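You operate a simulated robot arm through the tools that you are given. There is no shell and no other tool. Be economical: measure what you need, move in short steps, check, and stop when the job is done.

Carry out the task below with a simulated two-armed robot. There is one attempt and no reset: what you move stays moved.

## Task
Lay the blue sleeve in the jig, comb out brush U and push it into the sleeve.
Fine: comb on the peg board; leave the other brushes.

It is judged by the outcome, as a careful person would: the job done as asked, and still so three seconds after it is handed in. It fails if anything else is knocked over, pushed out of place, dropped, spilled or broken.

## Robot
Two 7-joint arms with two-finger parallel grippers on one trunk, on a base that drives. Base frame: it is fixed to the floor where the robot stands at the start and does not move with it; the origin is under the middle of the robot, x ahead of it, y to its left, z up; the surface under the hand at the start is at about z = 780. Lengths are in mm, angles in degrees, forces in N, time in s.
The left shoulder is at the start at [144, 171, 1135], the right one opposite. With the tool pointing down near the work surface each hand reaches from about 420 to 920 mm from the robot's upright axis, wherever it stands, measured 20 degrees to its own side. Places, roughly: well of the sleeve jig [600, -200, 800]. Payload 4.4 kg a hand.
The TCP of each hand is the grasp point between the finger pads, 23 mm short of the fingertips. In the tool frame z runs along the fingers and y along their closing line. The gripper opens to 94 mm. The fingers are 38 mm wide and 10 mm thick; the gripper's body (54 by 96 mm) begins 39 mm behind the TCP.
Orientation is that of the tool frame in the base frame, as a unit quaternion [w, x, y, z]. With the fingers straight down and closing along the base's y, the tool's x points along the base's -x, its y along +y and its z along -z.

## Interface
- The arms move only by the tool step_arm. It takes "left_deltas", "right_deltas" or both (then of equal length, played together; a hand with none holds still); each is a list of rows, each an object of numbers (a shift or turn left out is 0, a gripper value left out holds the last): "x", "y", "z": the shift along the tool's x, y, z in mm; "ax", "ay", "az": the turn, a rotation vector about the tool's x, y, z in degrees; "hand": the finger opening in mm, from 0 to 94. In form: [{"x": .., "y": .., "z": .., "ax": .., "ay": .., "az": .., "hand": ..}, ...]. A call has 1 to 8 rows; each row shifts and turns the commanded pose from where the row before left it, along the tool's axes as they then stand. Rows are played at 5 a second. More than 50 mm and 8.6 degrees between two rows, or a gripper value outside its range, and nothing of the call is played. A pose out of reach is approached as far as the arm can. The call stops where the force on the tool passes 60 N (or 10 N more than at its start, if that is more) or the arm is blocked; 0.2 s more then pass. Each finger travels about 72 mm/s and halts on what it meets, pressing with about 24 N; the grip force reading is that of the motor and also rises with nothing between the fingers. The clock runs only during rows and for 0.2 s after the last one: add rows that do not move to give the fingers time. The reply holds the time, the measured pose of the TCP, the force on the tool along the base axes, the opening and the grip force, in the units named above and with some noise, with the torque about the TCP (base axes, N m) and any sound that the robot's microphone picked up.
- Cameras (640 x 400 px; columns grow to the right, rows downward): "scene" is now at [264.2, 9.4, 1262.3]; the picture's right is [-0.16, -0.99, 0.00], its down [-0.62, 0.10, -0.78] and it looks along [0.77, -0.13, -0.63] (base axes); focal length 214 px, centre (320, 200). "left" rides on the left gripper at [86, -16, -74] in its tool frame; the picture's right is [0.18, 0.98, 0.00], its down [-0.58, 0.11, -0.81] and it looks along [-0.79, 0.15, 0.59] (tool axes); focal length 243 px, centre (320, 200). "right" rides on the right gripper at [87, 16, -75] in its tool frame; the picture's right is [-0.18, 0.98, 0.00], its down [-0.58, -0.11, -0.81] and it looks along [-0.79, -0.15, 0.59] (tool axes); focal length 243 px, centre (320, 200). There is no depth. A picture from a camera that has moved, and an enlarged one, comes with that camera's place and axes in the base frame and with its lens. The place of the scene camera against the robot may be out by one fixed shift of up to 25 mm in any direction.
- grab_frame(camera): a new picture of that camera. No time passes.
- move_column(by): slides the trunk up (or, below 0, down) by that many mm; the arms and the scene camera ride with it, the base frame stays. It gives what a move gives, with no picture.
- drive_base(legs): drives the robot by 1 to 6 legs, each [ahead, left, turn to the left] in mm, mm and degrees, along the robot's own axes; the way and the turn of a leg run together, so that a leg with both is an arc; at most 1500 mm and 180 degrees a leg. The arms and the cameras ride along, it lands a little off, and it stops where it bumps. It gives what a move gives.
- aim_head(pan, tilt): turns the head with the scene camera to pan (to the left, within 80 degrees either way) and tilt (down, from -29 to 69), counted from straight ahead of the robot. It gives what a move gives.
- close_up(camera, box): a new picture of the part [left, top, right, bottom] of that camera's present view, enlarged. No time passes.
- job_done(): hands the job in; it is judged then, once.

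Go step by step. Nothing tells you exact positions but the pictures and the camera data: compare them with the known pose of the tool, close in by small moves and look again before you grip or let go. The budget is 120 turns and 92 pictures, counting those below and the enlarged ones. Unless the task says otherwise, let go and move clear before handing in, and close with one line.

The tools are called after "Call:" as name(argument=value, ...) on one line, values as JSON. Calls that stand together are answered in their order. step_arm: Moves the arms, as the interface text tells. Its arguments: {"type":"object","properties":{"left_deltas":{"type":"array","items":{"type":"object","properties":{"x":{"type":"number"},"y":{"type":"number"},"z":{"type":"number"},"ax":{"type":"number"},"ay":{"type":"number"},"az":{"type":"number"},"hand":{"type":"number"}}}},"right_deltas":{"type":"array","items":{"type":"object","properties":{"x":{"type":"number"},"y":{"type":"number"},"z":{"type":"number"},"ax":{"type":"number"},"ay":{"type":"number"},"az":{"type":"number"},"hand":{"type":"number"}}}}},"required":[]} The other tools are called the same way: move_column (by) slides the trunk up or down; drive_base (legs) drives the base; aim_head (pan, tilt) turns the head that bears the scene camera; grab_frame (camera) takes a picture; close_up (camera, box) takes an enlarged picture of a part of a camera's view; job_done () hands the job in.

At the start:

```text
time: 0.0
left_tcp_pos: [543.7, 209.6, 1148.2]
left_ee_rot: [0.001, 0.0, 1.0, 0.001]
left_wrist_force: [-0.3, 0.7, -0.3]
left_moment: [-0.04, 0.03, -0.03]
left_gripper_width: 94.0
left_grasp_force: 0.1
right_tcp_pos: [455.4, -241.0, 1114.7]
right_ee_rot: [0.0, 0.001, 1.0, 0.0]
right_wrist_force: [-0.3, 0.0, -0.4]
right_moment: [-0.03, -0.04, -0.01]
right_gripper_width: 94.2
right_grasp_force: 0.1
trunk travel left (down, up): [-150.0, 238.0]
robot x, y, heading: [0.7, 0.3, 0.2]
head pan, tilt: [-9.3, 39.1]
```

scene: 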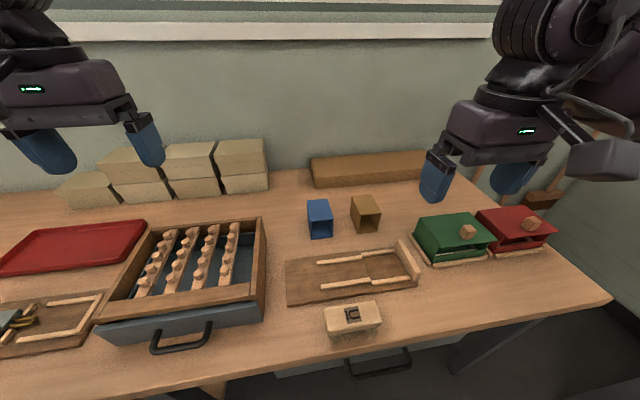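
right: 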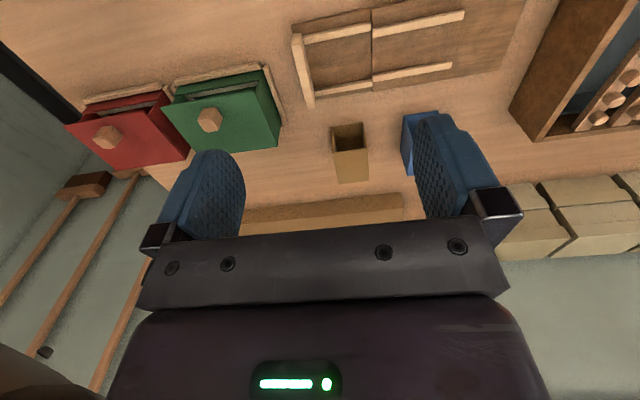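
left: 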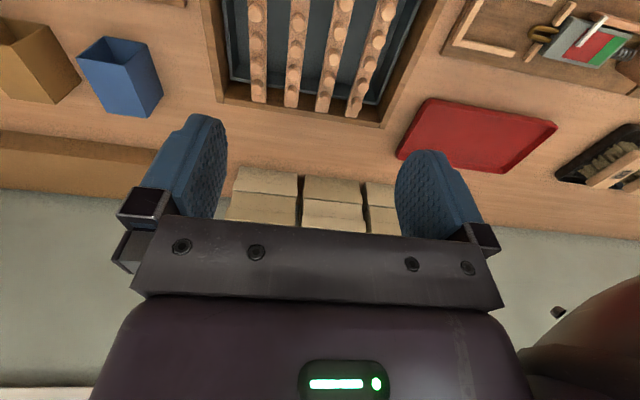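

I see a tray, a jig with two rails and a stop, blue and tan sleeves, and a wooden block marked U near the front. I'll look closer at these before moving.

Call:
close_up(camera="scene", box=[270, 180, 450, 350])

Call:
close_up(camera="scene", box=[400, 130, 640, 280])

Call:
close_up(camera="scene", box=[0, 130, 280, 360])

Call:
aim_head(pan=-60, tilt=35)

```text
2.35 times, centred on (360, 265) of scene
camera zoom: at [264.2, 9.4, 1262.3], right [-0.16, -0.99, 0.0], down [-0.62, 0.1, -0.78], along [0.77, -0.13, -0.63], focal length 505 px, centre (226, 47)
```

zoom: 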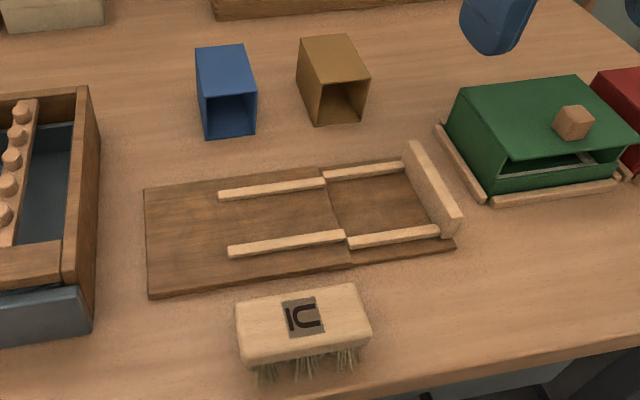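

```text
2.67 times, centred on (520, 205) of scene
camera zoom: at [264.2, 9.4, 1262.3], right [-0.16, -0.99, 0.0], down [-0.62, 0.1, -0.78], along [0.77, -0.13, -0.63], focal length 572 px, centre (-213, 187)
```

zoom: 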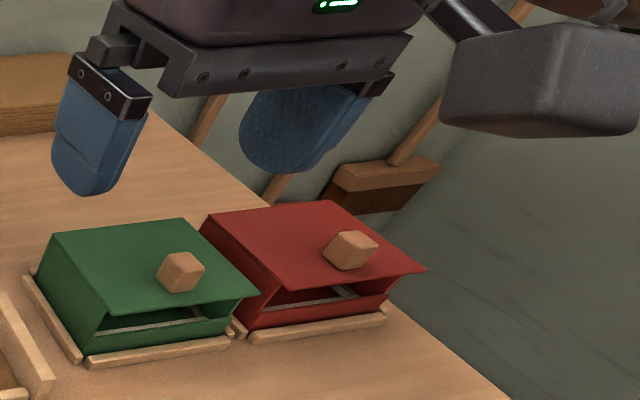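

```text
1.74 times, centred on (140, 245) of scene
camera zoom: at [264.2, 9.4, 1262.3], right [-0.16, -0.99, 0.0], down [-0.62, 0.1, -0.78], along [0.77, -0.13, -0.63], focal length 373 px, centre (633, 122)
```

zoom: 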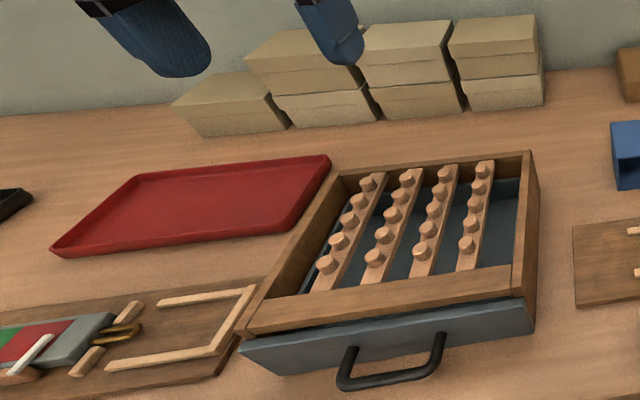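

```text
time: 1.2
left_tcp_pos: [543.3, 209.1, 1147.8]
left_ee_rot: [0.0, 0.0, 1.0, 0.0]
left_wrist_force: [-0.4, -0.4, 0.4]
left_moment: [0.02, 0.01, 0.0]
left_gripper_width: 93.9
left_grasp_force: 0.0
right_tcp_pos: [455.7, -239.8, 1113.5]
right_ee_rot: [0.0, 0.0, 1.0, 0.0]
right_wrist_force: [-0.1, -0.3, 0.3]
right_moment: [0.01, -0.02, -0.02]
right_gripper_width: 94.1
right_grasp_force: 0.1
trunk travel left (down, up): [-150.0, 238.0]
robot x, y, heading: [-0.1, -0.2, -0.3]
head pan, tilt: [-60.0, 35.0]
```

Now I look at the right side and the left side for other brushes.

Call:
grab_frame(camera="scene")

Call:
aim_head(pan=45, tilt=45)

Call:
grab_frame(camera="scene")

Call:
aim_head(pan=5, tilt=62)

Call:
grab_frame(camera="scene")

```text
85 pictures are left
camera scene: at [223.8, -53.0, 1268.4], right [-0.87, -0.5, 0.0], down [-0.29, 0.5, -0.82], along [0.41, -0.71, -0.57], focal length 214 px, centre (320, 200)
```

scene: 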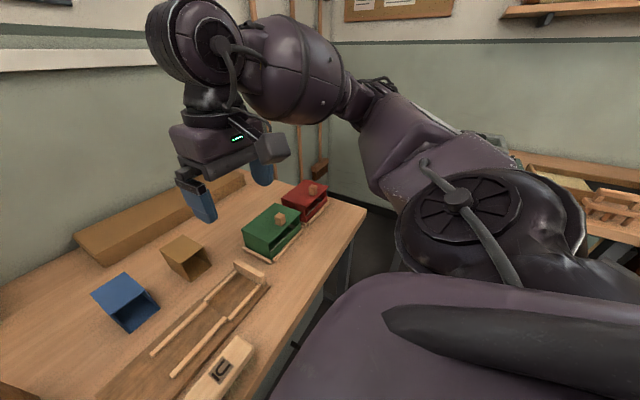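

```text
time: 3.0
left_tcp_pos: [542.6, 208.7, 1147.8]
left_ee_rot: [0.0, 0.0, 1.0, 0.0]
left_wrist_force: [-0.7, 0.3, 0.2]
left_moment: [0.01, -0.02, -0.03]
left_gripper_width: 94.1
left_grasp_force: 0.0
right_tcp_pos: [456.2, -241.1, 1116.2]
right_ee_rot: [0.0, 0.0, 1.0, 0.0]
right_wrist_force: [-0.9, -0.5, 0.8]
right_moment: [-0.03, -0.03, -0.01]
right_gripper_width: 93.8
right_grasp_force: 0.0
trunk travel left (down, up): [-150.0, 238.0]
robot x, y, heading: [4.7, -4.0, -0.1]
head pan, tilt: [45.0, 45.0]
```

```text
84 pictures are left
camera scene: at [237.2, 80.7, 1253.6], right [0.71, -0.71, 0.0], down [-0.5, -0.5, -0.71], along [0.5, 0.5, -0.71], focal length 214 px, centre (320, 200)
```

scene: 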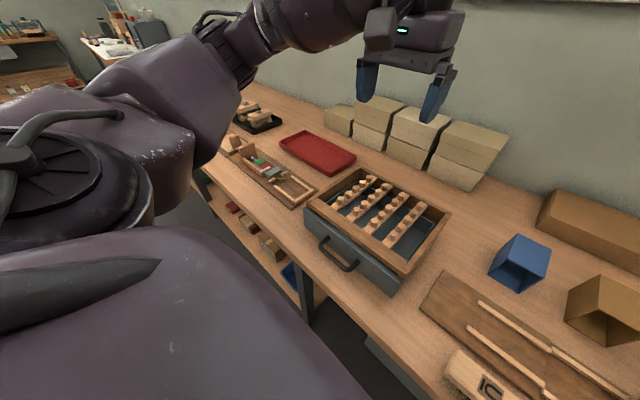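

```text
time: 4.1
left_tcp_pos: [543.2, 208.6, 1148.8]
left_ee_rot: [-0.001, -0.001, 1.0, -0.001]
left_wrist_force: [0.4, 0.5, -0.2]
left_moment: [0.02, 0.01, -0.04]
left_gripper_width: 94.1
left_grasp_force: 0.0
right_tcp_pos: [456.0, -240.7, 1114.1]
right_ee_rot: [-0.001, 0.001, 1.0, -0.001]
right_wrist_force: [0.7, 0.0, 0.1]
right_moment: [0.01, 0.0, 0.02]
right_gripper_width: 94.1
right_grasp_force: 0.0
trunk travel left (down, up): [-150.0, 238.0]
robot x, y, heading: [-0.2, 0.3, 0.0]
head pan, tilt: [5.0, 62.0]
```

```text
83 pictures are left
camera scene: at [243.8, 28.9, 1231.9], right [0.09, -1.0, 0.0], down [-0.88, -0.08, -0.47], along [0.47, 0.04, -0.88], focal length 214 px, centre (320, 200)
```

scene: 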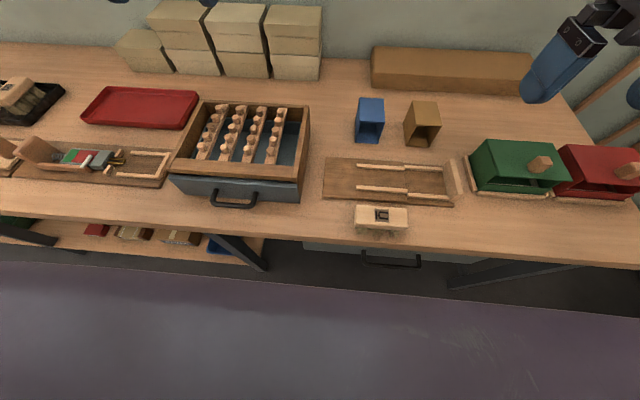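

The blue sleeve lies open toward me behind the jig, brush U is bristles‑down in front of the jig, the peg board is on the left and the other brushes further left. I bring the right hand in for a measured view with its camera.

Call:
step_arm(right_deltas=[{"x": 12, "y": 30, "z": 38}, {"x": 12, "y": 30, "z": 38}, {"x": 11, "y": 30, "z": 39}])

Call:
grab_frame(camera="right")

Call:
close_up(camera="scene", box=[300, 80, 480, 240])

Call:
close_up(camera="scene", box=[0, 70, 180, 190])

```text
refused: row 3 steps farther than a row can; nothing moved
```

```text
82 pictures are left
camera right: at [369.6, -224.9, 1188.6], right [0.18, 0.98, 0.0], down [0.58, -0.11, 0.81], along [0.79, -0.15, -0.59], focal length 243 px, centre (320, 200)
```

right: 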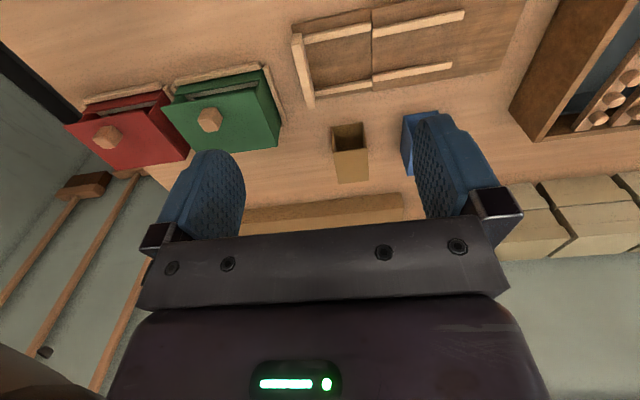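

```text
2.50 times, centred on (390, 160) of scene
camera zoom: at [243.8, 28.9, 1231.9], right [0.09, -1.0, 0.0], down [-0.88, -0.08, -0.47], along [0.47, 0.04, -0.88], focal length 536 px, centre (145, 300)
```

zoom: 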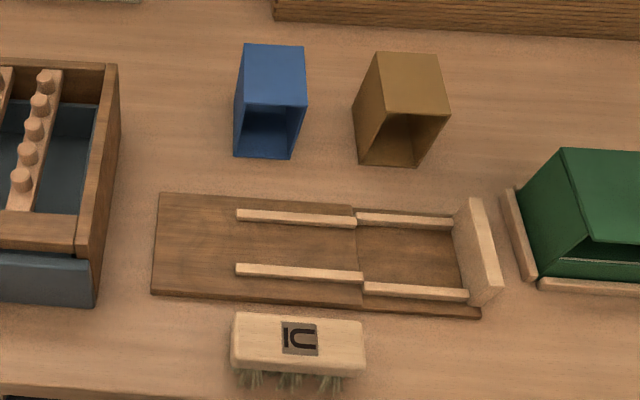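

```text
3.33 times, centred on (90, 130) of scene
camera zoom: at [243.8, 28.9, 1231.9], right [0.09, -1.0, 0.0], down [-0.88, -0.08, -0.47], along [0.47, 0.04, -0.88], focal length 715 px, centre (1087, 433)
```

zoom: 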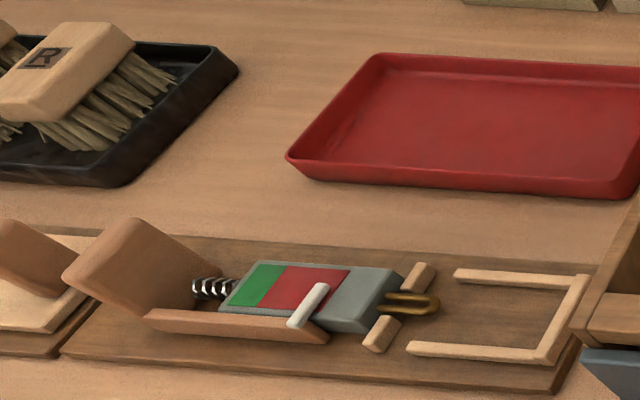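

The hand keeps its place since that call was refused for step length; I resend it in smaller rows.

Call:
step_arm(right_deltas=[{"x": 9, "y": 23, "z": 29}, {"x": 9, "y": 23, "z": 29}, {"x": 9, "y": 22, "z": 29}, {"x": 8, "y": 22, "z": 28}, {}])

Call:
grab_frame(camera="right")

```text
time: 5.3
left_tcp_pos: [542.6, 209.1, 1149.7]
left_ee_rot: [0.001, 0.0, 1.0, 0.0]
left_wrist_force: [-0.2, 0.4, -0.1]
left_moment: [0.06, 0.0, -0.03]
left_gripper_width: 94.1
left_grasp_force: 0.1
right_tcp_pos: [438.9, -162.1, 1008.6]
right_ee_rot: [-0.001, 0.0, 1.0, 0.001]
right_wrist_force: [0.9, -0.1, -0.4]
right_moment: [0.01, -0.02, 0.01]
right_gripper_width: 93.9
right_grasp_force: 0.1
right hand out of reach, approached as far as the arm can: row 3, 4
trunk travel left (down, up): [-150.0, 238.0]
robot x, y, heading: [0.5, -1.8, 0.0]
head pan, tilt: [5.0, 62.0]
```

```text
79 pictures are left
camera right: at [353.2, -146.2, 1082.9], right [0.19, 0.98, 0.0], down [0.58, -0.11, 0.81], along [0.79, -0.15, -0.59], focal length 243 px, centre (320, 200)
```

right: 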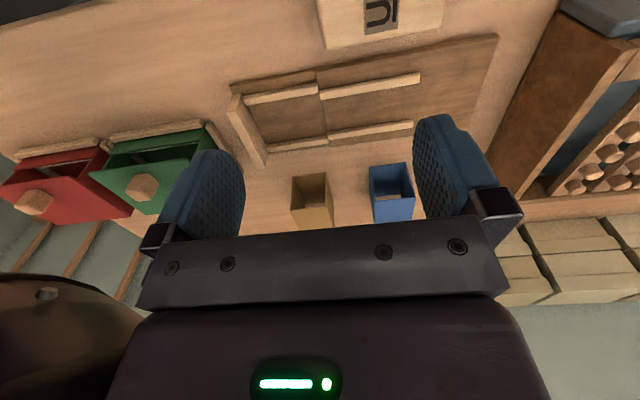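

I need detail on the sleeve, jig and brush, so I zoom in on this view.

Call:
close_up(camera="right", box=[280, 140, 430, 240])

Call:
close_up(camera="right", box=[210, 0, 510, 180])

```text
4.00 times, centred on (355, 190) of right
camera zoom: at [353.2, -146.2, 1082.9], right [0.19, 0.98, 0.0], down [0.58, -0.11, 0.81], along [0.79, -0.15, -0.59], focal length 970 px, centre (180, 240)
```

zoom: 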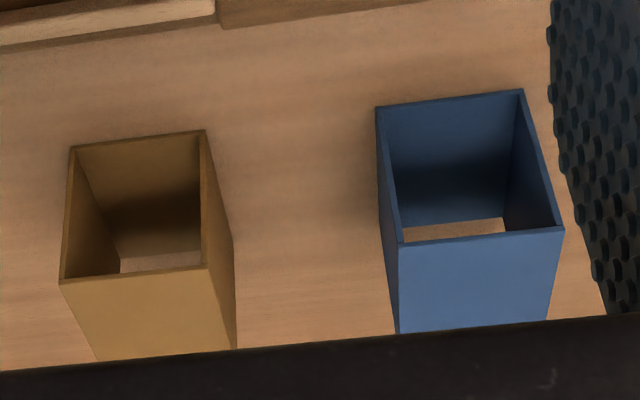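

```text
2.13 times, centred on (360, 90) of right
camera zoom: at [353.2, -146.2, 1082.9], right [0.19, 0.98, 0.0], down [0.58, -0.11, 0.81], along [0.79, -0.15, -0.59], focal length 518 px, centre (235, 435)
```

zoom: 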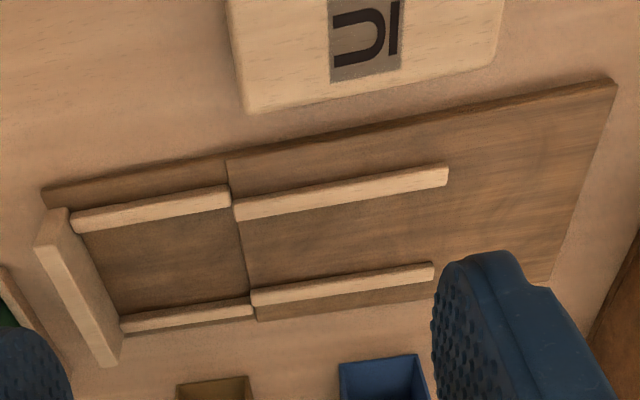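

I estimate: sleeve lying along x, open both ends, x 677–767, y −119…−56, about 76 high; jig well y −275…−177 centred near x 548; brush about 107×40 at (431, −85). The near work is at the inner reach limit, so I back the base off 100 mm.

Call:
drive_base(legs=[[-100, 0, 0]])

Call:
grab_frame(camera="right")

Call:
grab_frame(camera="left")

```text
time: 6.4
left_tcp_pos: [443.5, 209.3, 1147.9]
left_ee_rot: [-0.001, 0.0, 1.0, -0.001]
left_wrist_force: [-0.4, 0.6, -0.1]
left_moment: [0.0, -0.06, -0.02]
left_gripper_width: 93.8
left_grasp_force: 0.2
right_tcp_pos: [340.5, -161.7, 1008.3]
right_ee_rot: [-0.001, 0.0, 1.0, 0.001]
right_wrist_force: [0.2, -0.2, 0.0]
right_moment: [-0.02, 0.06, -0.02]
right_gripper_width: 94.0
right_grasp_force: 0.0
trunk travel left (down, up): [-150.0, 238.0]
robot x, y, heading: [-94.7, -0.3, 0.0]
head pan, tilt: [5.0, 62.0]
```

```text
76 pictures are left
camera right: at [254.2, -145.8, 1082.9], right [0.18, 0.98, 0.0], down [0.58, -0.11, 0.81], along [0.79, -0.15, -0.59], focal length 243 px, centre (320, 200)
```

right: 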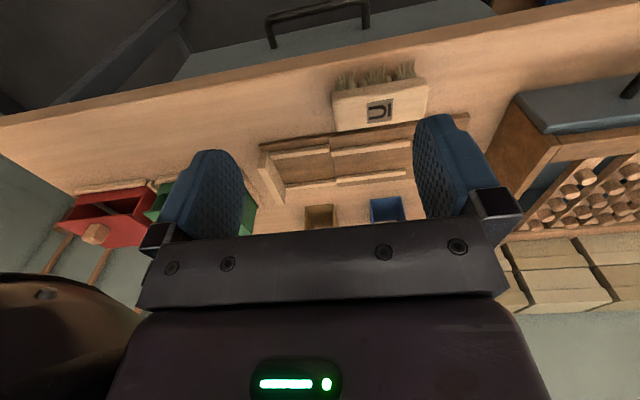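

```text
75 pictures are left
camera left: at [356.6, 192.9, 1223.6], right [-0.18, 0.98, 0.0], down [0.58, 0.11, 0.81], along [0.79, 0.15, -0.59], focal length 243 px, centre (320, 200)
```

left: 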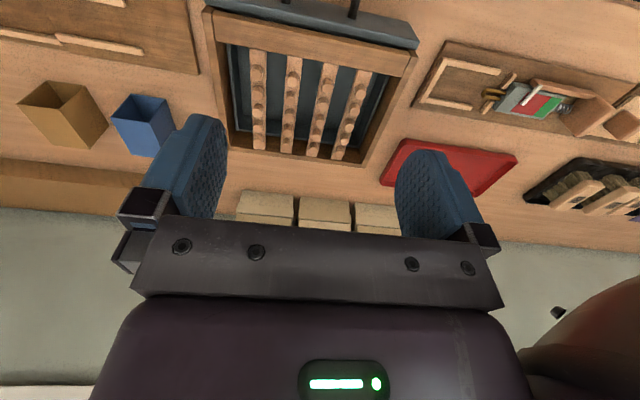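

Call:
close_up(camera="right", box=[250, 50, 450, 230])

Call:
close_up(camera="left", box=[190, 0, 430, 180])

```text
2.22 times, centred on (350, 140) of right
camera zoom: at [254.2, -145.8, 1082.9], right [0.18, 0.98, 0.0], down [0.58, -0.11, 0.81], along [0.79, -0.15, -0.59], focal length 539 px, centre (253, 333)
```

zoom: 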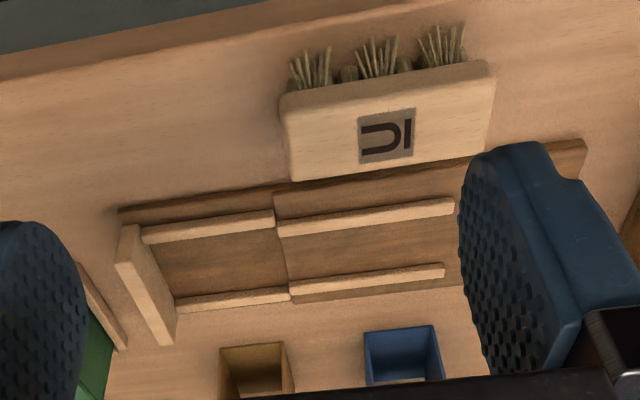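

```text
2.22 times, centred on (310, 90) of left
camera zoom: at [356.6, 192.9, 1223.6], right [-0.18, 0.98, 0.0], down [0.58, 0.11, 0.81], along [0.79, 0.15, -0.59], focal length 539 px, centre (342, 444)
```

zoom: 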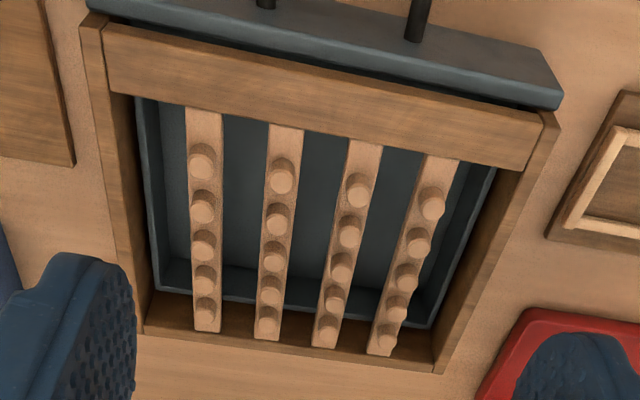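

Brush U is about 107×41 with its top near z 827, with clods between its three tufts. First the sleeve: I move the right hand above it.

Call:
step_arm(right_deltas=[{"x": -46, "y": 9, "z": 6}, {"x": -46, "y": 9, "z": 6}, {"x": -46, "y": 9, "z": 6}, {"x": -46, "y": 9, "z": 6}, {"x": -46, "y": 9, "z": 6}, {"x": -46, "y": 9, "z": 6}, {"x": -46, "y": 9, "z": 6}, {"x": -46, "y": 9, "z": 6}])

Call:
grab_frame(camera="right")

Call:
grab_frame(camera="scene")

```text
time: 8.2
left_tcp_pos: [445.7, 210.1, 1147.3]
left_ee_rot: [0.0, 0.0, 1.0, 0.0]
left_wrist_force: [-0.2, 0.4, 0.7]
left_moment: [-0.03, 0.0, -0.04]
left_gripper_width: 93.9
left_grasp_force: 0.2
right_tcp_pos: [709.4, -89.8, 958.2]
right_ee_rot: [-0.002, -0.001, 1.0, 0.0]
right_wrist_force: [-0.2, -0.2, -0.1]
right_moment: [-0.02, -0.03, -0.01]
right_gripper_width: 93.9
right_grasp_force: 0.1
trunk travel left (down, up): [-150.0, 238.0]
robot x, y, heading: [-98.5, 1.5, -0.0]
head pan, tilt: [5.0, 62.0]
```

```text
72 pictures are left
camera right: at [623.0, -73.7, 1033.3], right [0.18, 0.98, 0.0], down [0.58, -0.11, 0.8], along [0.79, -0.15, -0.59], focal length 243 px, centre (320, 200)
```

right: 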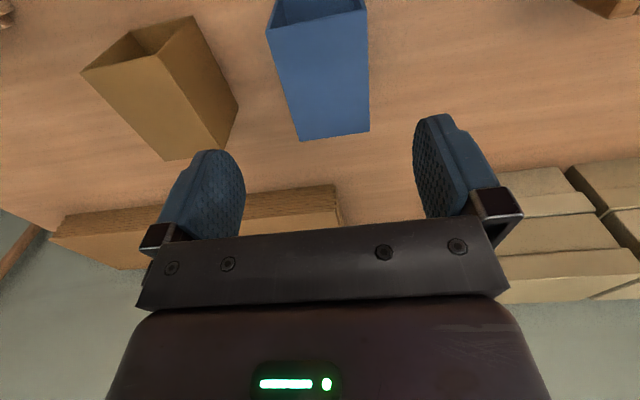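

```text
71 pictures are left
camera scene: at [145.2, 29.8, 1231.6], right [0.09, -1.0, 0.0], down [-0.88, -0.08, -0.47], along [0.47, 0.04, -0.88], focal length 214 px, centre (320, 200)
```

scene: 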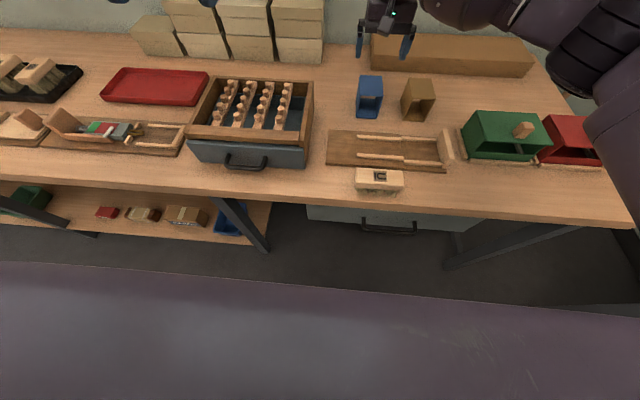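

The sleeve measures x 677–767, y −119…−56.5 from this view too. I descend to z 835 over its centre and grip.

Call:
step_arm(right_deltas=[{"x": -13, "y": 2, "z": 30}, {"z": 31}, {"z": 31}, {"z": 31}, {}])

Call:
grab_frame(camera="right")

```text
time: 9.4
left_tcp_pos: [443.0, 209.3, 1148.7]
left_ee_rot: [0.001, 0.0, 1.0, 0.0]
left_wrist_force: [0.3, 0.3, 0.3]
left_moment: [0.0, 0.02, -0.02]
left_gripper_width: 94.2
left_grasp_force: 0.0
right_tcp_pos: [721.5, -85.4, 836.5]
right_ee_rot: [0.0, 0.0, 1.0, 0.0]
right_wrist_force: [-0.2, 0.7, 0.2]
right_moment: [0.0, 0.04, -0.02]
right_gripper_width: 93.9
right_grasp_force: 0.1
trunk travel left (down, up): [-150.0, 238.0]
robot x, y, heading: [-98.9, -3.3, 0.2]
head pan, tilt: [5.0, 62.0]
```

```text
70 pictures are left
camera right: at [635.1, -71.4, 910.8], right [0.18, 0.98, 0.0], down [0.58, -0.11, 0.81], along [0.79, -0.15, -0.59], focal length 243 px, centre (320, 200)
```

right: 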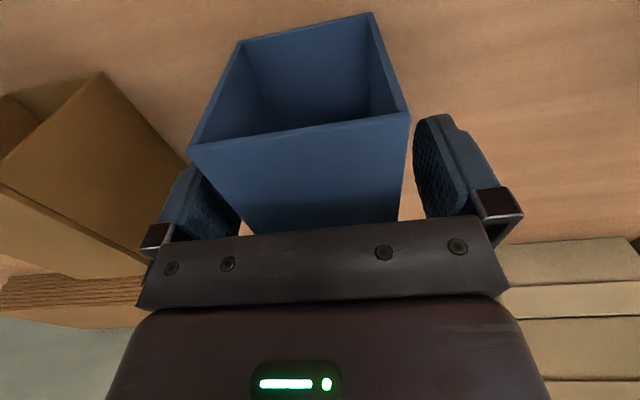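

Fingers straddle the sleeve; I shift 2 mm and close.

Call:
step_arm(right_deltas=[{"y": -2, "hand": 70}, {"hand": 58}, {"hand": 50}, {"hand": 50}])

```text
time: 10.4
left_tcp_pos: [444.0, 209.9, 1147.2]
left_ee_rot: [0.0, 0.001, 1.0, 0.0]
left_wrist_force: [0.0, -1.2, 0.1]
left_moment: [0.01, 0.01, 0.01]
left_gripper_width: 94.0
left_grasp_force: 0.0
right_tcp_pos: [721.8, -90.5, 836.2]
right_ee_rot: [-0.001, 0.0, 1.0, 0.0]
right_wrist_force: [0.2, 0.5, 0.2]
right_moment: [0.01, -0.02, -0.01]
right_gripper_width: 63.3
right_grasp_force: 23.9
trunk travel left (down, up): [-150.0, 238.0]
robot x, y, heading: [-101.3, -3.3, -0.1]
head pan, tilt: [5.0, 62.0]
```

Gripped at 63 mm width. I lift it straight up 100 mm and begin the 90° turn.

Call:
step_arm(right_deltas=[{"z": -40}, {"z": -40}, {"z": -30}, {"az": -8}, {"az": -8}, {"az": -8}, {"az": -8}, {"az": -8}])

Call:
step_arm(right_deltas=[{"az": -8}, {"az": -8}, {"az": -8}, {"az": -8}, {"az": -8}, {"az": -8}, {"az": -2}, {}])

```text
time: 12.2
left_tcp_pos: [443.6, 209.0, 1147.9]
left_ee_rot: [0.0, 0.0, 1.0, 0.0]
left_wrist_force: [-1.0, 0.4, 1.2]
left_moment: [-0.01, -0.01, 0.02]
left_gripper_width: 94.2
left_grasp_force: 0.1
right_tcp_pos: [721.5, -89.5, 945.9]
right_ee_rot: [0.0, -0.276, 0.961, 0.0]
right_wrist_force: [-0.4, -0.3, -0.1]
right_moment: [0.04, 0.0, -0.01]
right_gripper_width: 63.1
right_grasp_force: 23.6
right hand out of reach, approached as far as the arm can: row 8
trunk travel left (down, up): [-150.0, 238.0]
robot x, y, heading: [-96.9, -1.2, -0.1]
head pan, tilt: [5.0, 62.0]
```

```text
time: 14.0
left_tcp_pos: [443.1, 209.1, 1147.7]
left_ee_rot: [0.0, 0.0, 1.0, 0.0]
left_wrist_force: [-0.1, -1.1, 0.1]
left_moment: [0.0, -0.01, 0.05]
left_gripper_width: 93.9
left_grasp_force: 0.0
right_tcp_pos: [722.0, -89.5, 946.1]
right_ee_rot: [-0.001, -0.292, 0.956, 0.0]
right_wrist_force: [-0.6, -0.5, -0.1]
right_moment: [0.04, 0.0, -0.01]
right_gripper_width: 63.2
right_grasp_force: 23.4
right hand out of reach, approached as far as the arm can: row 1, 2, 3, 4, 5, 6
trunk travel left (down, up): [-150.0, 238.0]
robot x, y, heading: [-95.6, 0.7, 0.2]
head pan, tilt: [5.0, 62.0]
```

The wrist stops at about 34° that way, so I turn the other way; the sleeve is open at both ends and symmetric.

Call:
step_arm(right_deltas=[{"az": 8}, {"az": 8}, {"az": 8}, {}])

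```text
time: 15.0
left_tcp_pos: [443.5, 209.2, 1148.2]
left_ee_rot: [0.0, 0.0, 1.0, 0.0]
left_wrist_force: [0.3, -0.1, -0.7]
left_moment: [-0.01, -0.01, 0.02]
left_gripper_width: 93.9
left_grasp_force: 0.1
right_tcp_pos: [721.0, -90.2, 947.7]
right_ee_rot: [0.0, -0.086, 0.996, 0.0]
right_wrist_force: [0.7, -1.0, -0.4]
right_moment: [0.02, -0.04, -0.02]
right_gripper_width: 63.0
right_grasp_force: 23.8
trunk travel left (down, up): [-150.0, 238.0]
robot x, y, heading: [-100.7, -3.2, -0.2]
head pan, tilt: [5.0, 62.0]
```

Call:
step_arm(right_deltas=[{"az": 8.3}, {"az": 8.3}, {"az": 8.3}, {"az": 8.3}, {"az": 8.3}, {"az": 8.3}, {"az": 8.3}, {"az": 8.3}])

Call:
step_arm(right_deltas=[{"az": 8.3}, {"az": 8.3}, {"az": 8.3}, {"az": 8.3}, {}])

```text
time: 16.8
left_tcp_pos: [444.0, 209.5, 1148.1]
left_ee_rot: [0.0, 0.001, 1.0, 0.001]
left_wrist_force: [-0.1, -0.5, 1.0]
left_moment: [-0.02, 0.01, -0.01]
left_gripper_width: 94.2
left_grasp_force: 0.0
right_tcp_pos: [721.6, -90.3, 946.1]
right_ee_rot: [-0.001, 0.474, 0.88, -0.001]
right_wrist_force: [-0.1, 0.2, 0.2]
right_moment: [0.01, 0.01, -0.02]
right_gripper_width: 63.2
right_grasp_force: 23.7
trunk travel left (down, up): [-150.0, 238.0]
robot x, y, heading: [-99.7, 0.6, 0.1]
head pan, tilt: [5.0, 62.0]
```

```text
time: 18.0
left_tcp_pos: [443.9, 209.0, 1146.7]
left_ee_rot: [-0.001, 0.0, 1.0, 0.0]
left_wrist_force: [0.1, 0.4, -0.8]
left_moment: [0.0, -0.01, 0.02]
left_gripper_width: 94.1
left_grasp_force: 0.1
right_tcp_pos: [722.1, -89.9, 946.6]
right_ee_rot: [0.0, 0.705, 0.709, 0.0]
right_wrist_force: [0.1, -0.4, 0.0]
right_moment: [0.04, 0.01, 0.0]
right_gripper_width: 62.9
right_grasp_force: 24.1
trunk travel left (down, up): [-150.0, 238.0]
robot x, y, heading: [-97.8, -1.6, 0.2]
head pan, tilt: [5.0, 62.0]
```

The sleeve is now turned with its openings along y. I carry it to above the well and look.

Call:
step_arm(right_deltas=[{"x": -25, "y": -30}, {"x": -25, "y": -30}, {"x": -25, "y": -30}, {"x": -25, "y": -30}, {"x": -25, "y": -30}, {"x": -10, "y": -24}, {}])

Call:
grab_frame(camera="right")

Call:
aim_head(pan=-25, tilt=50)

Call:
close_up(camera="scene", box=[200, 100, 440, 250])

```text
time: 19.6
left_tcp_pos: [443.6, 209.1, 1147.6]
left_ee_rot: [0.0, 0.0, 1.0, 0.0]
left_wrist_force: [0.2, 0.3, 0.3]
left_moment: [0.0, 0.0, 0.0]
left_gripper_width: 94.0
left_grasp_force: 0.0
right_tcp_pos: [547.6, -226.4, 945.7]
right_ee_rot: [0.0, 0.704, 0.71, -0.002]
right_wrist_force: [-0.2, -1.0, -0.5]
right_moment: [-0.01, -0.02, 0.02]
right_gripper_width: 63.2
right_grasp_force: 24.0
trunk travel left (down, up): [-150.0, 238.0]
robot x, y, heading: [-98.4, 1.5, 0.3]
head pan, tilt: [5.0, 62.0]
```

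```text
69 pictures are left
camera right: at [564.7, -140.0, 1020.7], right [0.98, -0.18, 0.0], down [-0.1, -0.58, 0.81], along [-0.14, -0.79, -0.59], focal length 243 px, centre (320, 200)
```

right: 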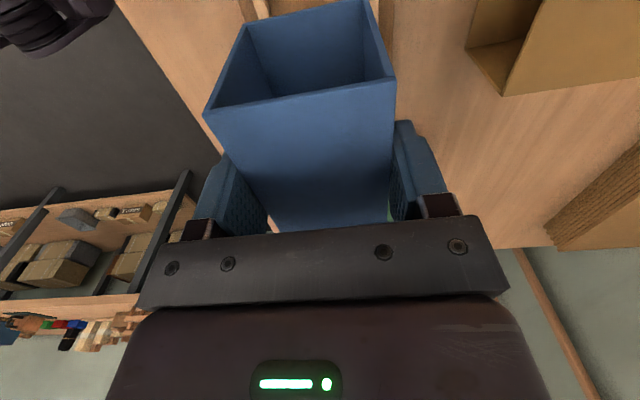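

```text
time: 20.6
left_tcp_pos: [444.1, 208.7, 1146.8]
left_ee_rot: [-0.001, 0.001, 1.0, 0.0]
left_wrist_force: [0.7, -0.3, 0.2]
left_moment: [-0.02, 0.01, 0.01]
left_gripper_width: 94.1
left_grasp_force: 0.0
right_tcp_pos: [549.4, -226.3, 946.3]
right_ee_rot: [-0.001, 0.704, 0.71, 0.0]
right_wrist_force: [0.4, 0.1, 0.2]
right_moment: [-0.04, 0.02, 0.0]
right_gripper_width: 63.3
right_grasp_force: 23.7
trunk travel left (down, up): [-150.0, 238.0]
robot x, y, heading: [-99.9, -2.3, 0.5]
head pan, tilt: [-25.0, 50.0]
```

```text
2.67 times, centred on (320, 175) of scene
camera zoom: at [150.4, -9.2, 1246.7], right [-0.42, -0.91, 0.0], down [-0.69, 0.32, -0.64], along [0.58, -0.27, -0.77], focal length 572 px, centre (320, 267)
```

zoom: 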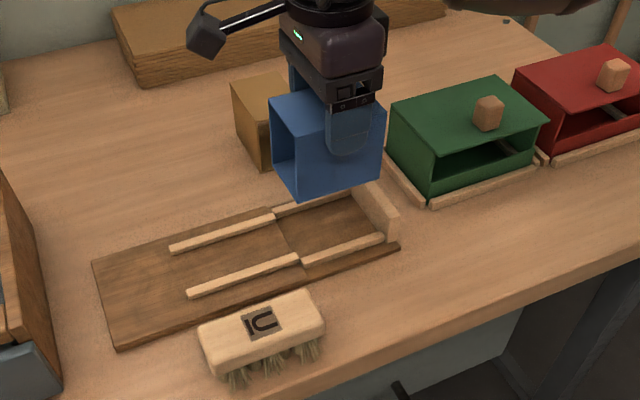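

Jig measurements agree from two views: well centre x ≈ 547, stop face at y ≈ −276, step at y ≈ −178. I lower the sleeve until its base is just above the rails and look again.

Call:
step_arm(right_deltas=[{"x": -2, "y": -1, "z": 30}, {"z": 30}, {"z": 22}, {}])

Call:
close_up(camera="scene", box=[240, 120, 400, 220])

Call:
grab_frame(camera="right")

```text
time: 21.6
left_tcp_pos: [444.6, 209.0, 1149.1]
left_ee_rot: [0.0, 0.001, 1.0, 0.0]
left_wrist_force: [0.8, -0.2, 0.7]
left_moment: [-0.03, 0.01, -0.03]
left_gripper_width: 93.8
left_grasp_force: 0.0
right_tcp_pos: [546.6, -227.6, 864.6]
right_ee_rot: [-0.001, 0.704, 0.71, 0.0]
right_wrist_force: [-0.2, -0.5, -0.5]
right_moment: [0.0, 0.0, 0.0]
right_gripper_width: 63.0
right_grasp_force: 24.0
trunk travel left (down, up): [-150.0, 238.0]
robot x, y, heading: [-98.0, -2.2, -0.4]
head pan, tilt: [-25.0, 50.0]
```

```text
4.00 times, centred on (320, 170) of scene
camera zoom: at [150.1, -9.2, 1246.9], right [-0.42, -0.91, 0.0], down [-0.69, 0.32, -0.64], along [0.58, -0.27, -0.77], focal length 858 px, centre (320, 320)
```

zoom: 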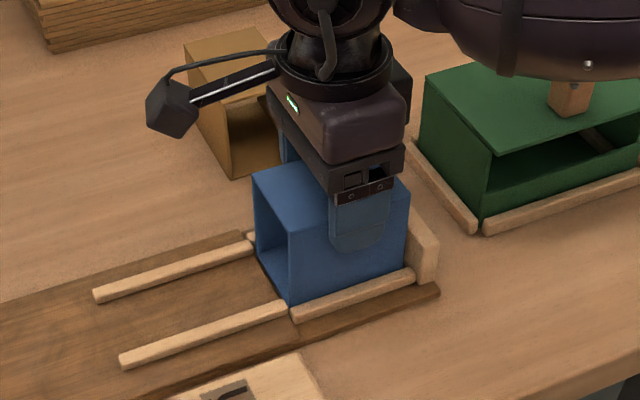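

```text
66 pictures are left
camera right: at [563.6, -140.9, 938.4], right [0.98, -0.18, 0.0], down [-0.1, -0.58, 0.81], along [-0.14, -0.79, -0.59], focal length 243 px, centre (320, 200)
```

right: 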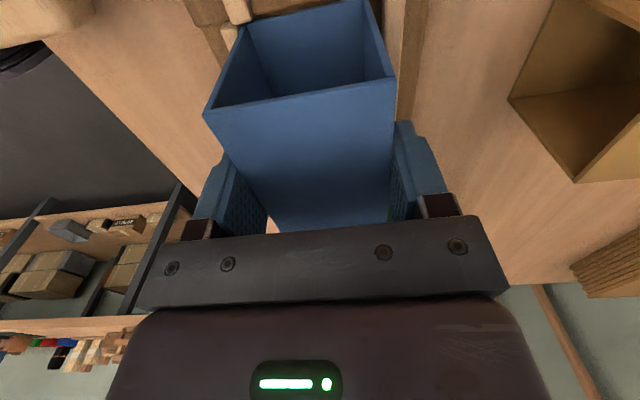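

The base of the sleeve looks to sit inside the rails and short of the stop. I lower in small steps, watching force.

Call:
step_arm(right_deltas=[{"z": 5}, {"z": 5}, {"z": 3}, {}])

Call:
close_up(camera="scene", box=[280, 150, 360, 200])

Call:
close_up(camera="right", box=[180, 0, 420, 150])

```text
time: 22.6
left_tcp_pos: [441.6, 209.9, 1150.3]
left_ee_rot: [0.002, 0.0, 1.0, -0.001]
left_wrist_force: [0.3, 0.0, -0.4]
left_moment: [0.0, -0.03, -0.01]
left_gripper_width: 93.9
left_grasp_force: 0.0
right_tcp_pos: [547.2, -225.8, 854.7]
right_ee_rot: [0.002, 0.705, 0.709, 0.001]
right_wrist_force: [3.4, 1.9, 29.0]
right_moment: [0.05, 0.01, 0.02]
right_gripper_width: 63.4
right_grasp_force: 23.6
trunk travel left (down, up): [-150.0, 238.0]
robot x, y, heading: [-98.4, 1.5, -0.1]
head pan, tilt: [-25.0, 50.0]
```

```text
8.00 times, centred on (320, 175) of scene
camera zoom: at [148.2, -8.3, 1247.5], right [-0.42, -0.91, 0.0], down [-0.69, 0.32, -0.64], along [0.58, -0.27, -0.76], focal length 1716 px, centre (320, 400)
```

zoom: 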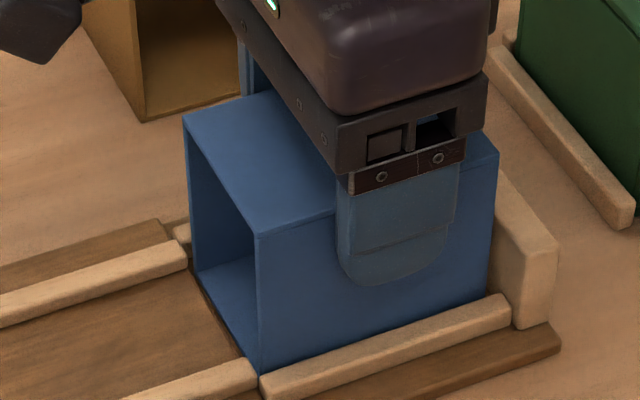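

```text
2.67 times, centred on (300, 75) of right
camera zoom: at [562.9, -140.5, 929.5], right [0.98, -0.18, 0.0], down [-0.11, -0.58, 0.81], along [-0.14, -0.79, -0.59], focal length 647 px, centre (373, 533)
```

zoom: 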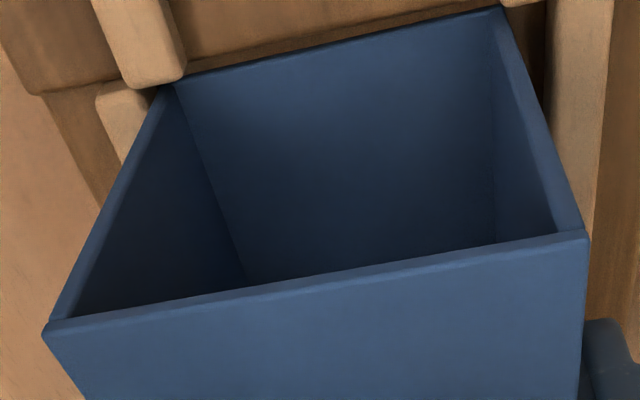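

Contact at 29 N with the base around z 798, and the far side shows more gap than the near side. To rule out resting on the near rail, I lift slightly, shift 3 mm away and lower again.

Call:
step_arm(right_deltas=[{"z": -5}, {"y": 3}, {"z": 3}, {"z": 2}, {}])

Call:
close_up(camera="right", box=[180, 0, 420, 150])

```text
time: 23.8
left_tcp_pos: [441.3, 210.7, 1148.7]
left_ee_rot: [0.001, 0.001, 1.0, 0.001]
left_wrist_force: [0.9, 0.9, 0.3]
left_moment: [0.0, 0.0, -0.03]
left_gripper_width: 94.0
left_grasp_force: 0.1
right_tcp_pos: [548.5, -226.8, 853.8]
right_ee_rot: [0.001, 0.704, 0.71, 0.001]
right_wrist_force: [-9.8, -0.3, 26.3]
right_moment: [-0.1, 0.36, -0.03]
right_gripper_width: 63.2
right_grasp_force: 23.9
trunk travel left (down, up): [-150.0, 238.0]
robot x, y, heading: [-98.5, -3.5, -0.1]
head pan, tilt: [-25.0, 50.0]
```

```text
2.67 times, centred on (300, 75) of right
camera zoom: at [564.7, -141.1, 928.9], right [0.98, -0.18, 0.0], down [-0.11, -0.58, 0.81], along [-0.14, -0.79, -0.59], focal length 647 px, centre (373, 533)
```

zoom: 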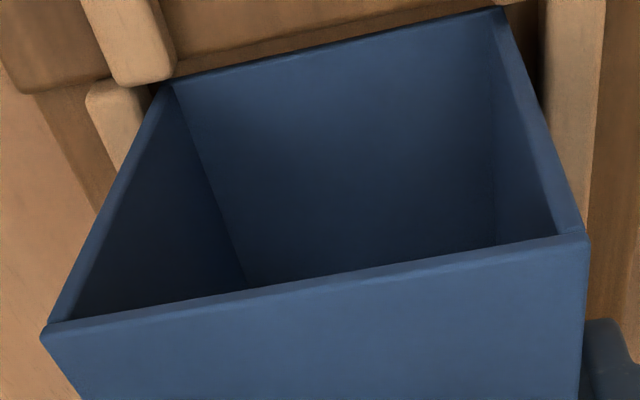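

It touches the far rail sideways, so it is down between the rails on the well floor. I ease off, then nudge it towards the stop to seat it.

Call:
step_arm(right_deltas=[{"y": -1.5, "z": -1.5}, {"x": -2}, {"x": -2}, {}])

```text
time: 24.8
left_tcp_pos: [442.6, 209.9, 1148.7]
left_ee_rot: [0.001, 0.0, 1.0, -0.001]
left_wrist_force: [0.4, 0.4, -0.9]
left_moment: [0.03, -0.01, 0.0]
left_gripper_width: 94.1
left_grasp_force: 0.0
right_tcp_pos: [548.4, -229.7, 853.8]
right_ee_rot: [0.0, 0.705, 0.709, 0.001]
right_wrist_force: [2.0, 7.9, 18.8]
right_moment: [0.32, -0.22, 0.09]
right_gripper_width: 63.2
right_grasp_force: 24.0
trunk travel left (down, up): [-150.0, 238.0]
robot x, y, heading: [-95.6, 2.9, 0.1]
head pan, tilt: [-25.0, 50.0]
```

Call:
step_arm(right_deltas=[{"z": -1}, {"x": -2}, {"x": -2}, {}])

```text
time: 25.8
left_tcp_pos: [442.3, 211.6, 1148.0]
left_ee_rot: [0.001, 0.0, 1.0, -0.001]
left_wrist_force: [0.4, -0.2, 0.6]
left_moment: [-0.05, 0.0, 0.01]
left_gripper_width: 94.0
left_grasp_force: 0.1
right_tcp_pos: [548.1, -232.8, 855.0]
right_ee_rot: [-0.001, 0.704, 0.71, -0.002]
right_wrist_force: [0.4, 18.6, 8.1]
right_moment: [0.53, -0.22, -0.53]
right_gripper_width: 63.1
right_grasp_force: 23.9
trunk travel left (down, up): [-150.0, 238.0]
robot x, y, heading: [-102.0, -1.8, 0.2]
head pan, tilt: [-25.0, 50.0]
```

The sleeve is seated against the stop (18 N). I unload, open and lift straight up.

Call:
step_arm(right_deltas=[{"x": 3, "z": -1}, {"hand": 70}, {"hand": 84}, {}, {"z": -30}, {"z": -40}, {"z": -40}, {"z": -40}])

Call:
close_up(camera="scene", box=[240, 120, 400, 220])

Call:
grab_frame(camera="right")

```text
time: 27.6
left_tcp_pos: [442.7, 211.3, 1148.1]
left_ee_rot: [0.001, 0.0, 1.0, 0.001]
left_wrist_force: [-0.2, 0.4, -0.5]
left_moment: [0.01, 0.02, -0.01]
left_gripper_width: 94.0
left_grasp_force: 0.0
right_tcp_pos: [549.8, -233.1, 1006.8]
right_ee_rot: [0.0, 0.704, 0.71, 0.0]
right_wrist_force: [0.3, 0.5, 0.4]
right_moment: [-0.01, 0.0, -0.04]
right_gripper_width: 83.9
right_grasp_force: 0.1
trunk travel left (down, up): [-150.0, 238.0]
robot x, y, heading: [-96.3, -1.0, 0.1]
head pan, tilt: [-25.0, 50.0]
```

```text
4.00 times, centred on (320, 170) of scene
camera zoom: at [149.7, -9.0, 1247.0], right [-0.42, -0.91, 0.0], down [-0.69, 0.32, -0.64], along [0.58, -0.27, -0.77], focal length 858 px, centre (320, 320)
```

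zoom: 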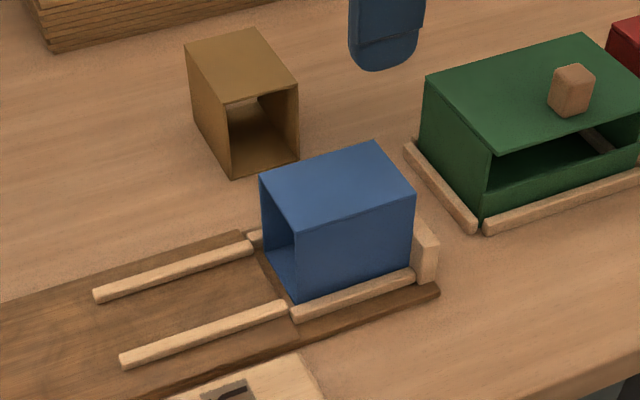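

```text
61 pictures are left
camera right: at [566.1, -147.5, 1080.8], right [0.98, -0.18, 0.0], down [-0.1, -0.58, 0.81], along [-0.14, -0.79, -0.59], focal length 243 px, centre (320, 200)
```

right: 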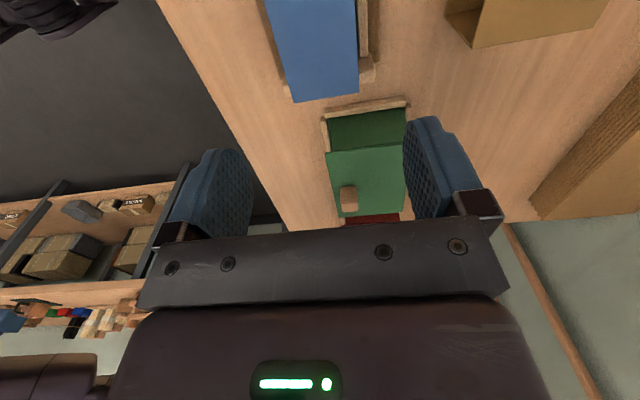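

The sleeve is in the well. Brush clods sit about 32 mm apart, matching the ~32 mm peg pitch along the bars, so the brush should lie along x and sweep across y. I park the right hand aside and bring the left hand's camera closer to the pegs.

Call:
step_arm(left_deltas=[{"x": -7, "z": 37}, {"x": -7, "z": 37}, {"x": -7, "z": 37}, {"x": -6, "z": 37}, {}], right_deltas=[{"x": -40}, {"x": -40}, {"x": -20}, {}, {}])

Call:
close_up(camera="left", box=[160, 0, 440, 180])

Call:
grab_frame(camera="left")

```text
time: 28.8
left_tcp_pos: [470.7, 209.6, 1000.5]
left_ee_rot: [0.001, 0.0, 1.0, 0.0]
left_wrist_force: [0.0, -0.4, -0.2]
left_moment: [-0.02, 0.0, -0.01]
left_gripper_width: 94.0
left_grasp_force: 0.0
right_tcp_pos: [550.5, -334.4, 1005.9]
right_ee_rot: [-0.001, 0.704, 0.71, 0.0]
right_wrist_force: [-0.5, -0.4, 0.7]
right_moment: [0.01, 0.02, -0.01]
right_gripper_width: 83.8
right_grasp_force: 0.1
trunk travel left (down, up): [-150.0, 238.0]
robot x, y, heading: [-99.8, 2.1, 0.1]
head pan, tilt: [-25.0, 50.0]
```

```text
2.22 times, centred on (300, 90) of left
camera zoom: at [383.7, 192.6, 1076.0], right [-0.18, 0.98, 0.0], down [0.58, 0.11, 0.81], along [0.79, 0.15, -0.59], focal length 539 px, centre (364, 444)
```

zoom: 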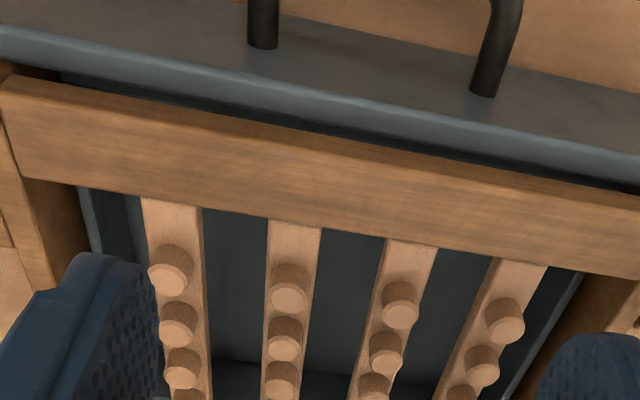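

```text
59 pictures are left
camera left: at [383.7, 192.6, 1076.0], right [-0.18, 0.98, 0.0], down [0.58, 0.11, 0.81], along [0.79, 0.15, -0.59], focal length 243 px, centre (320, 200)
```

left: 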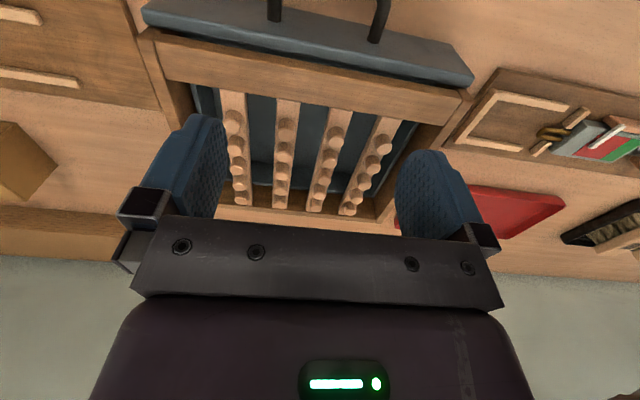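

Triangulating: bars at y ≈ 140, 189, 236, 285, pegs from x ≈ 532 to 646 at 28 mm pitch, peg tops z ≈ 893, frame top ≈ 877. I move the left hand out of the way and bring the right hand over brush U.

Call:
step_arm(left_deltas=[{"z": -40}, {"z": -40}, {"y": 40, "z": -20}, {"y": 48}, {"y": 48}, {"y": 48}, {}], right_deltas=[{"x": 40, "y": -20, "z": 10}, {"x": 40, "y": -20, "z": 10}, {"x": 40, "y": -20, "z": 10}, {"x": 40, "y": -20, "z": 10}, {"x": 40, "y": -20, "z": 10}, {"x": 27, "y": -18, "z": 10}, {}])

Call:
aim_head(pan=-5, tilt=58)

Call:
grab_frame(camera="scene")

Call:
grab_frame(camera="right")

```text
time: 30.4
left_tcp_pos: [472.2, 393.1, 1101.2]
left_ee_rot: [0.0, -0.001, 1.0, 0.001]
left_wrist_force: [0.3, -0.6, 0.2]
left_moment: [-0.01, -0.02, 0.01]
left_gripper_width: 94.0
left_grasp_force: 0.1
right_tcp_pos: [429.6, -105.7, 944.2]
right_ee_rot: [-0.001, 0.705, 0.709, -0.001]
right_wrist_force: [-1.4, 0.2, 0.4]
right_moment: [0.02, 0.02, 0.0]
right_gripper_width: 84.0
right_grasp_force: 0.0
trunk travel left (down, up): [-150.0, 238.0]
robot x, y, heading: [-99.4, 2.6, 0.0]
head pan, tilt: [-25.0, 50.0]
```

```text
time: 31.2
left_tcp_pos: [471.5, 394.2, 1101.4]
left_ee_rot: [0.0, 0.0, 1.0, -0.001]
left_wrist_force: [0.0, -1.1, -0.7]
left_moment: [-0.02, -0.02, 0.01]
left_gripper_width: 93.8
left_grasp_force: 0.0
right_tcp_pos: [430.6, -106.2, 944.1]
right_ee_rot: [-0.001, 0.705, 0.71, -0.001]
right_wrist_force: [0.1, -0.5, -0.3]
right_moment: [0.0, 0.0, -0.01]
right_gripper_width: 84.2
right_grasp_force: 0.0
trunk travel left (down, up): [-150.0, 238.0]
robot x, y, heading: [-100.5, -1.4, -0.0]
head pan, tilt: [-5.0, 58.0]
```

```text
58 pictures are left
camera scene: at [149.2, 17.2, 1236.5], right [-0.09, -1.0, 0.0], down [-0.84, 0.07, -0.53], along [0.53, -0.05, -0.85], focal length 214 px, centre (320, 200)
```

scene: 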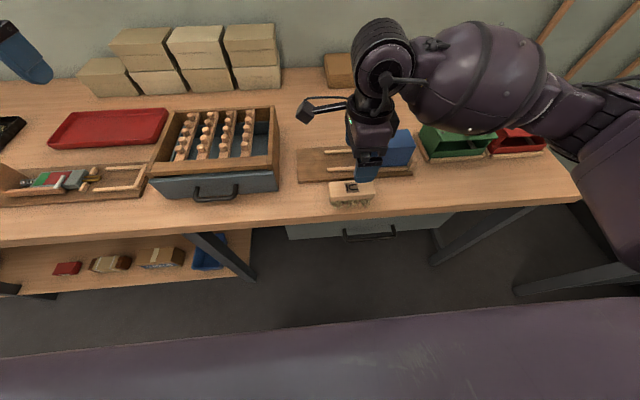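

```text
57 pictures are left
camera right: at [445.7, -20.2, 1018.6], right [0.98, -0.18, 0.0], down [-0.1, -0.58, 0.81], along [-0.14, -0.79, -0.59], focal length 243 px, centre (320, 200)
```

right: 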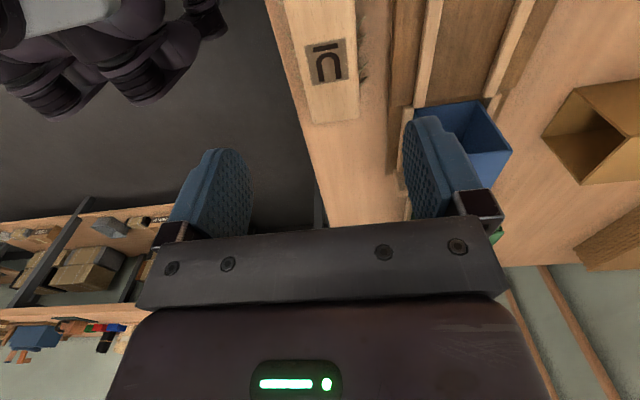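

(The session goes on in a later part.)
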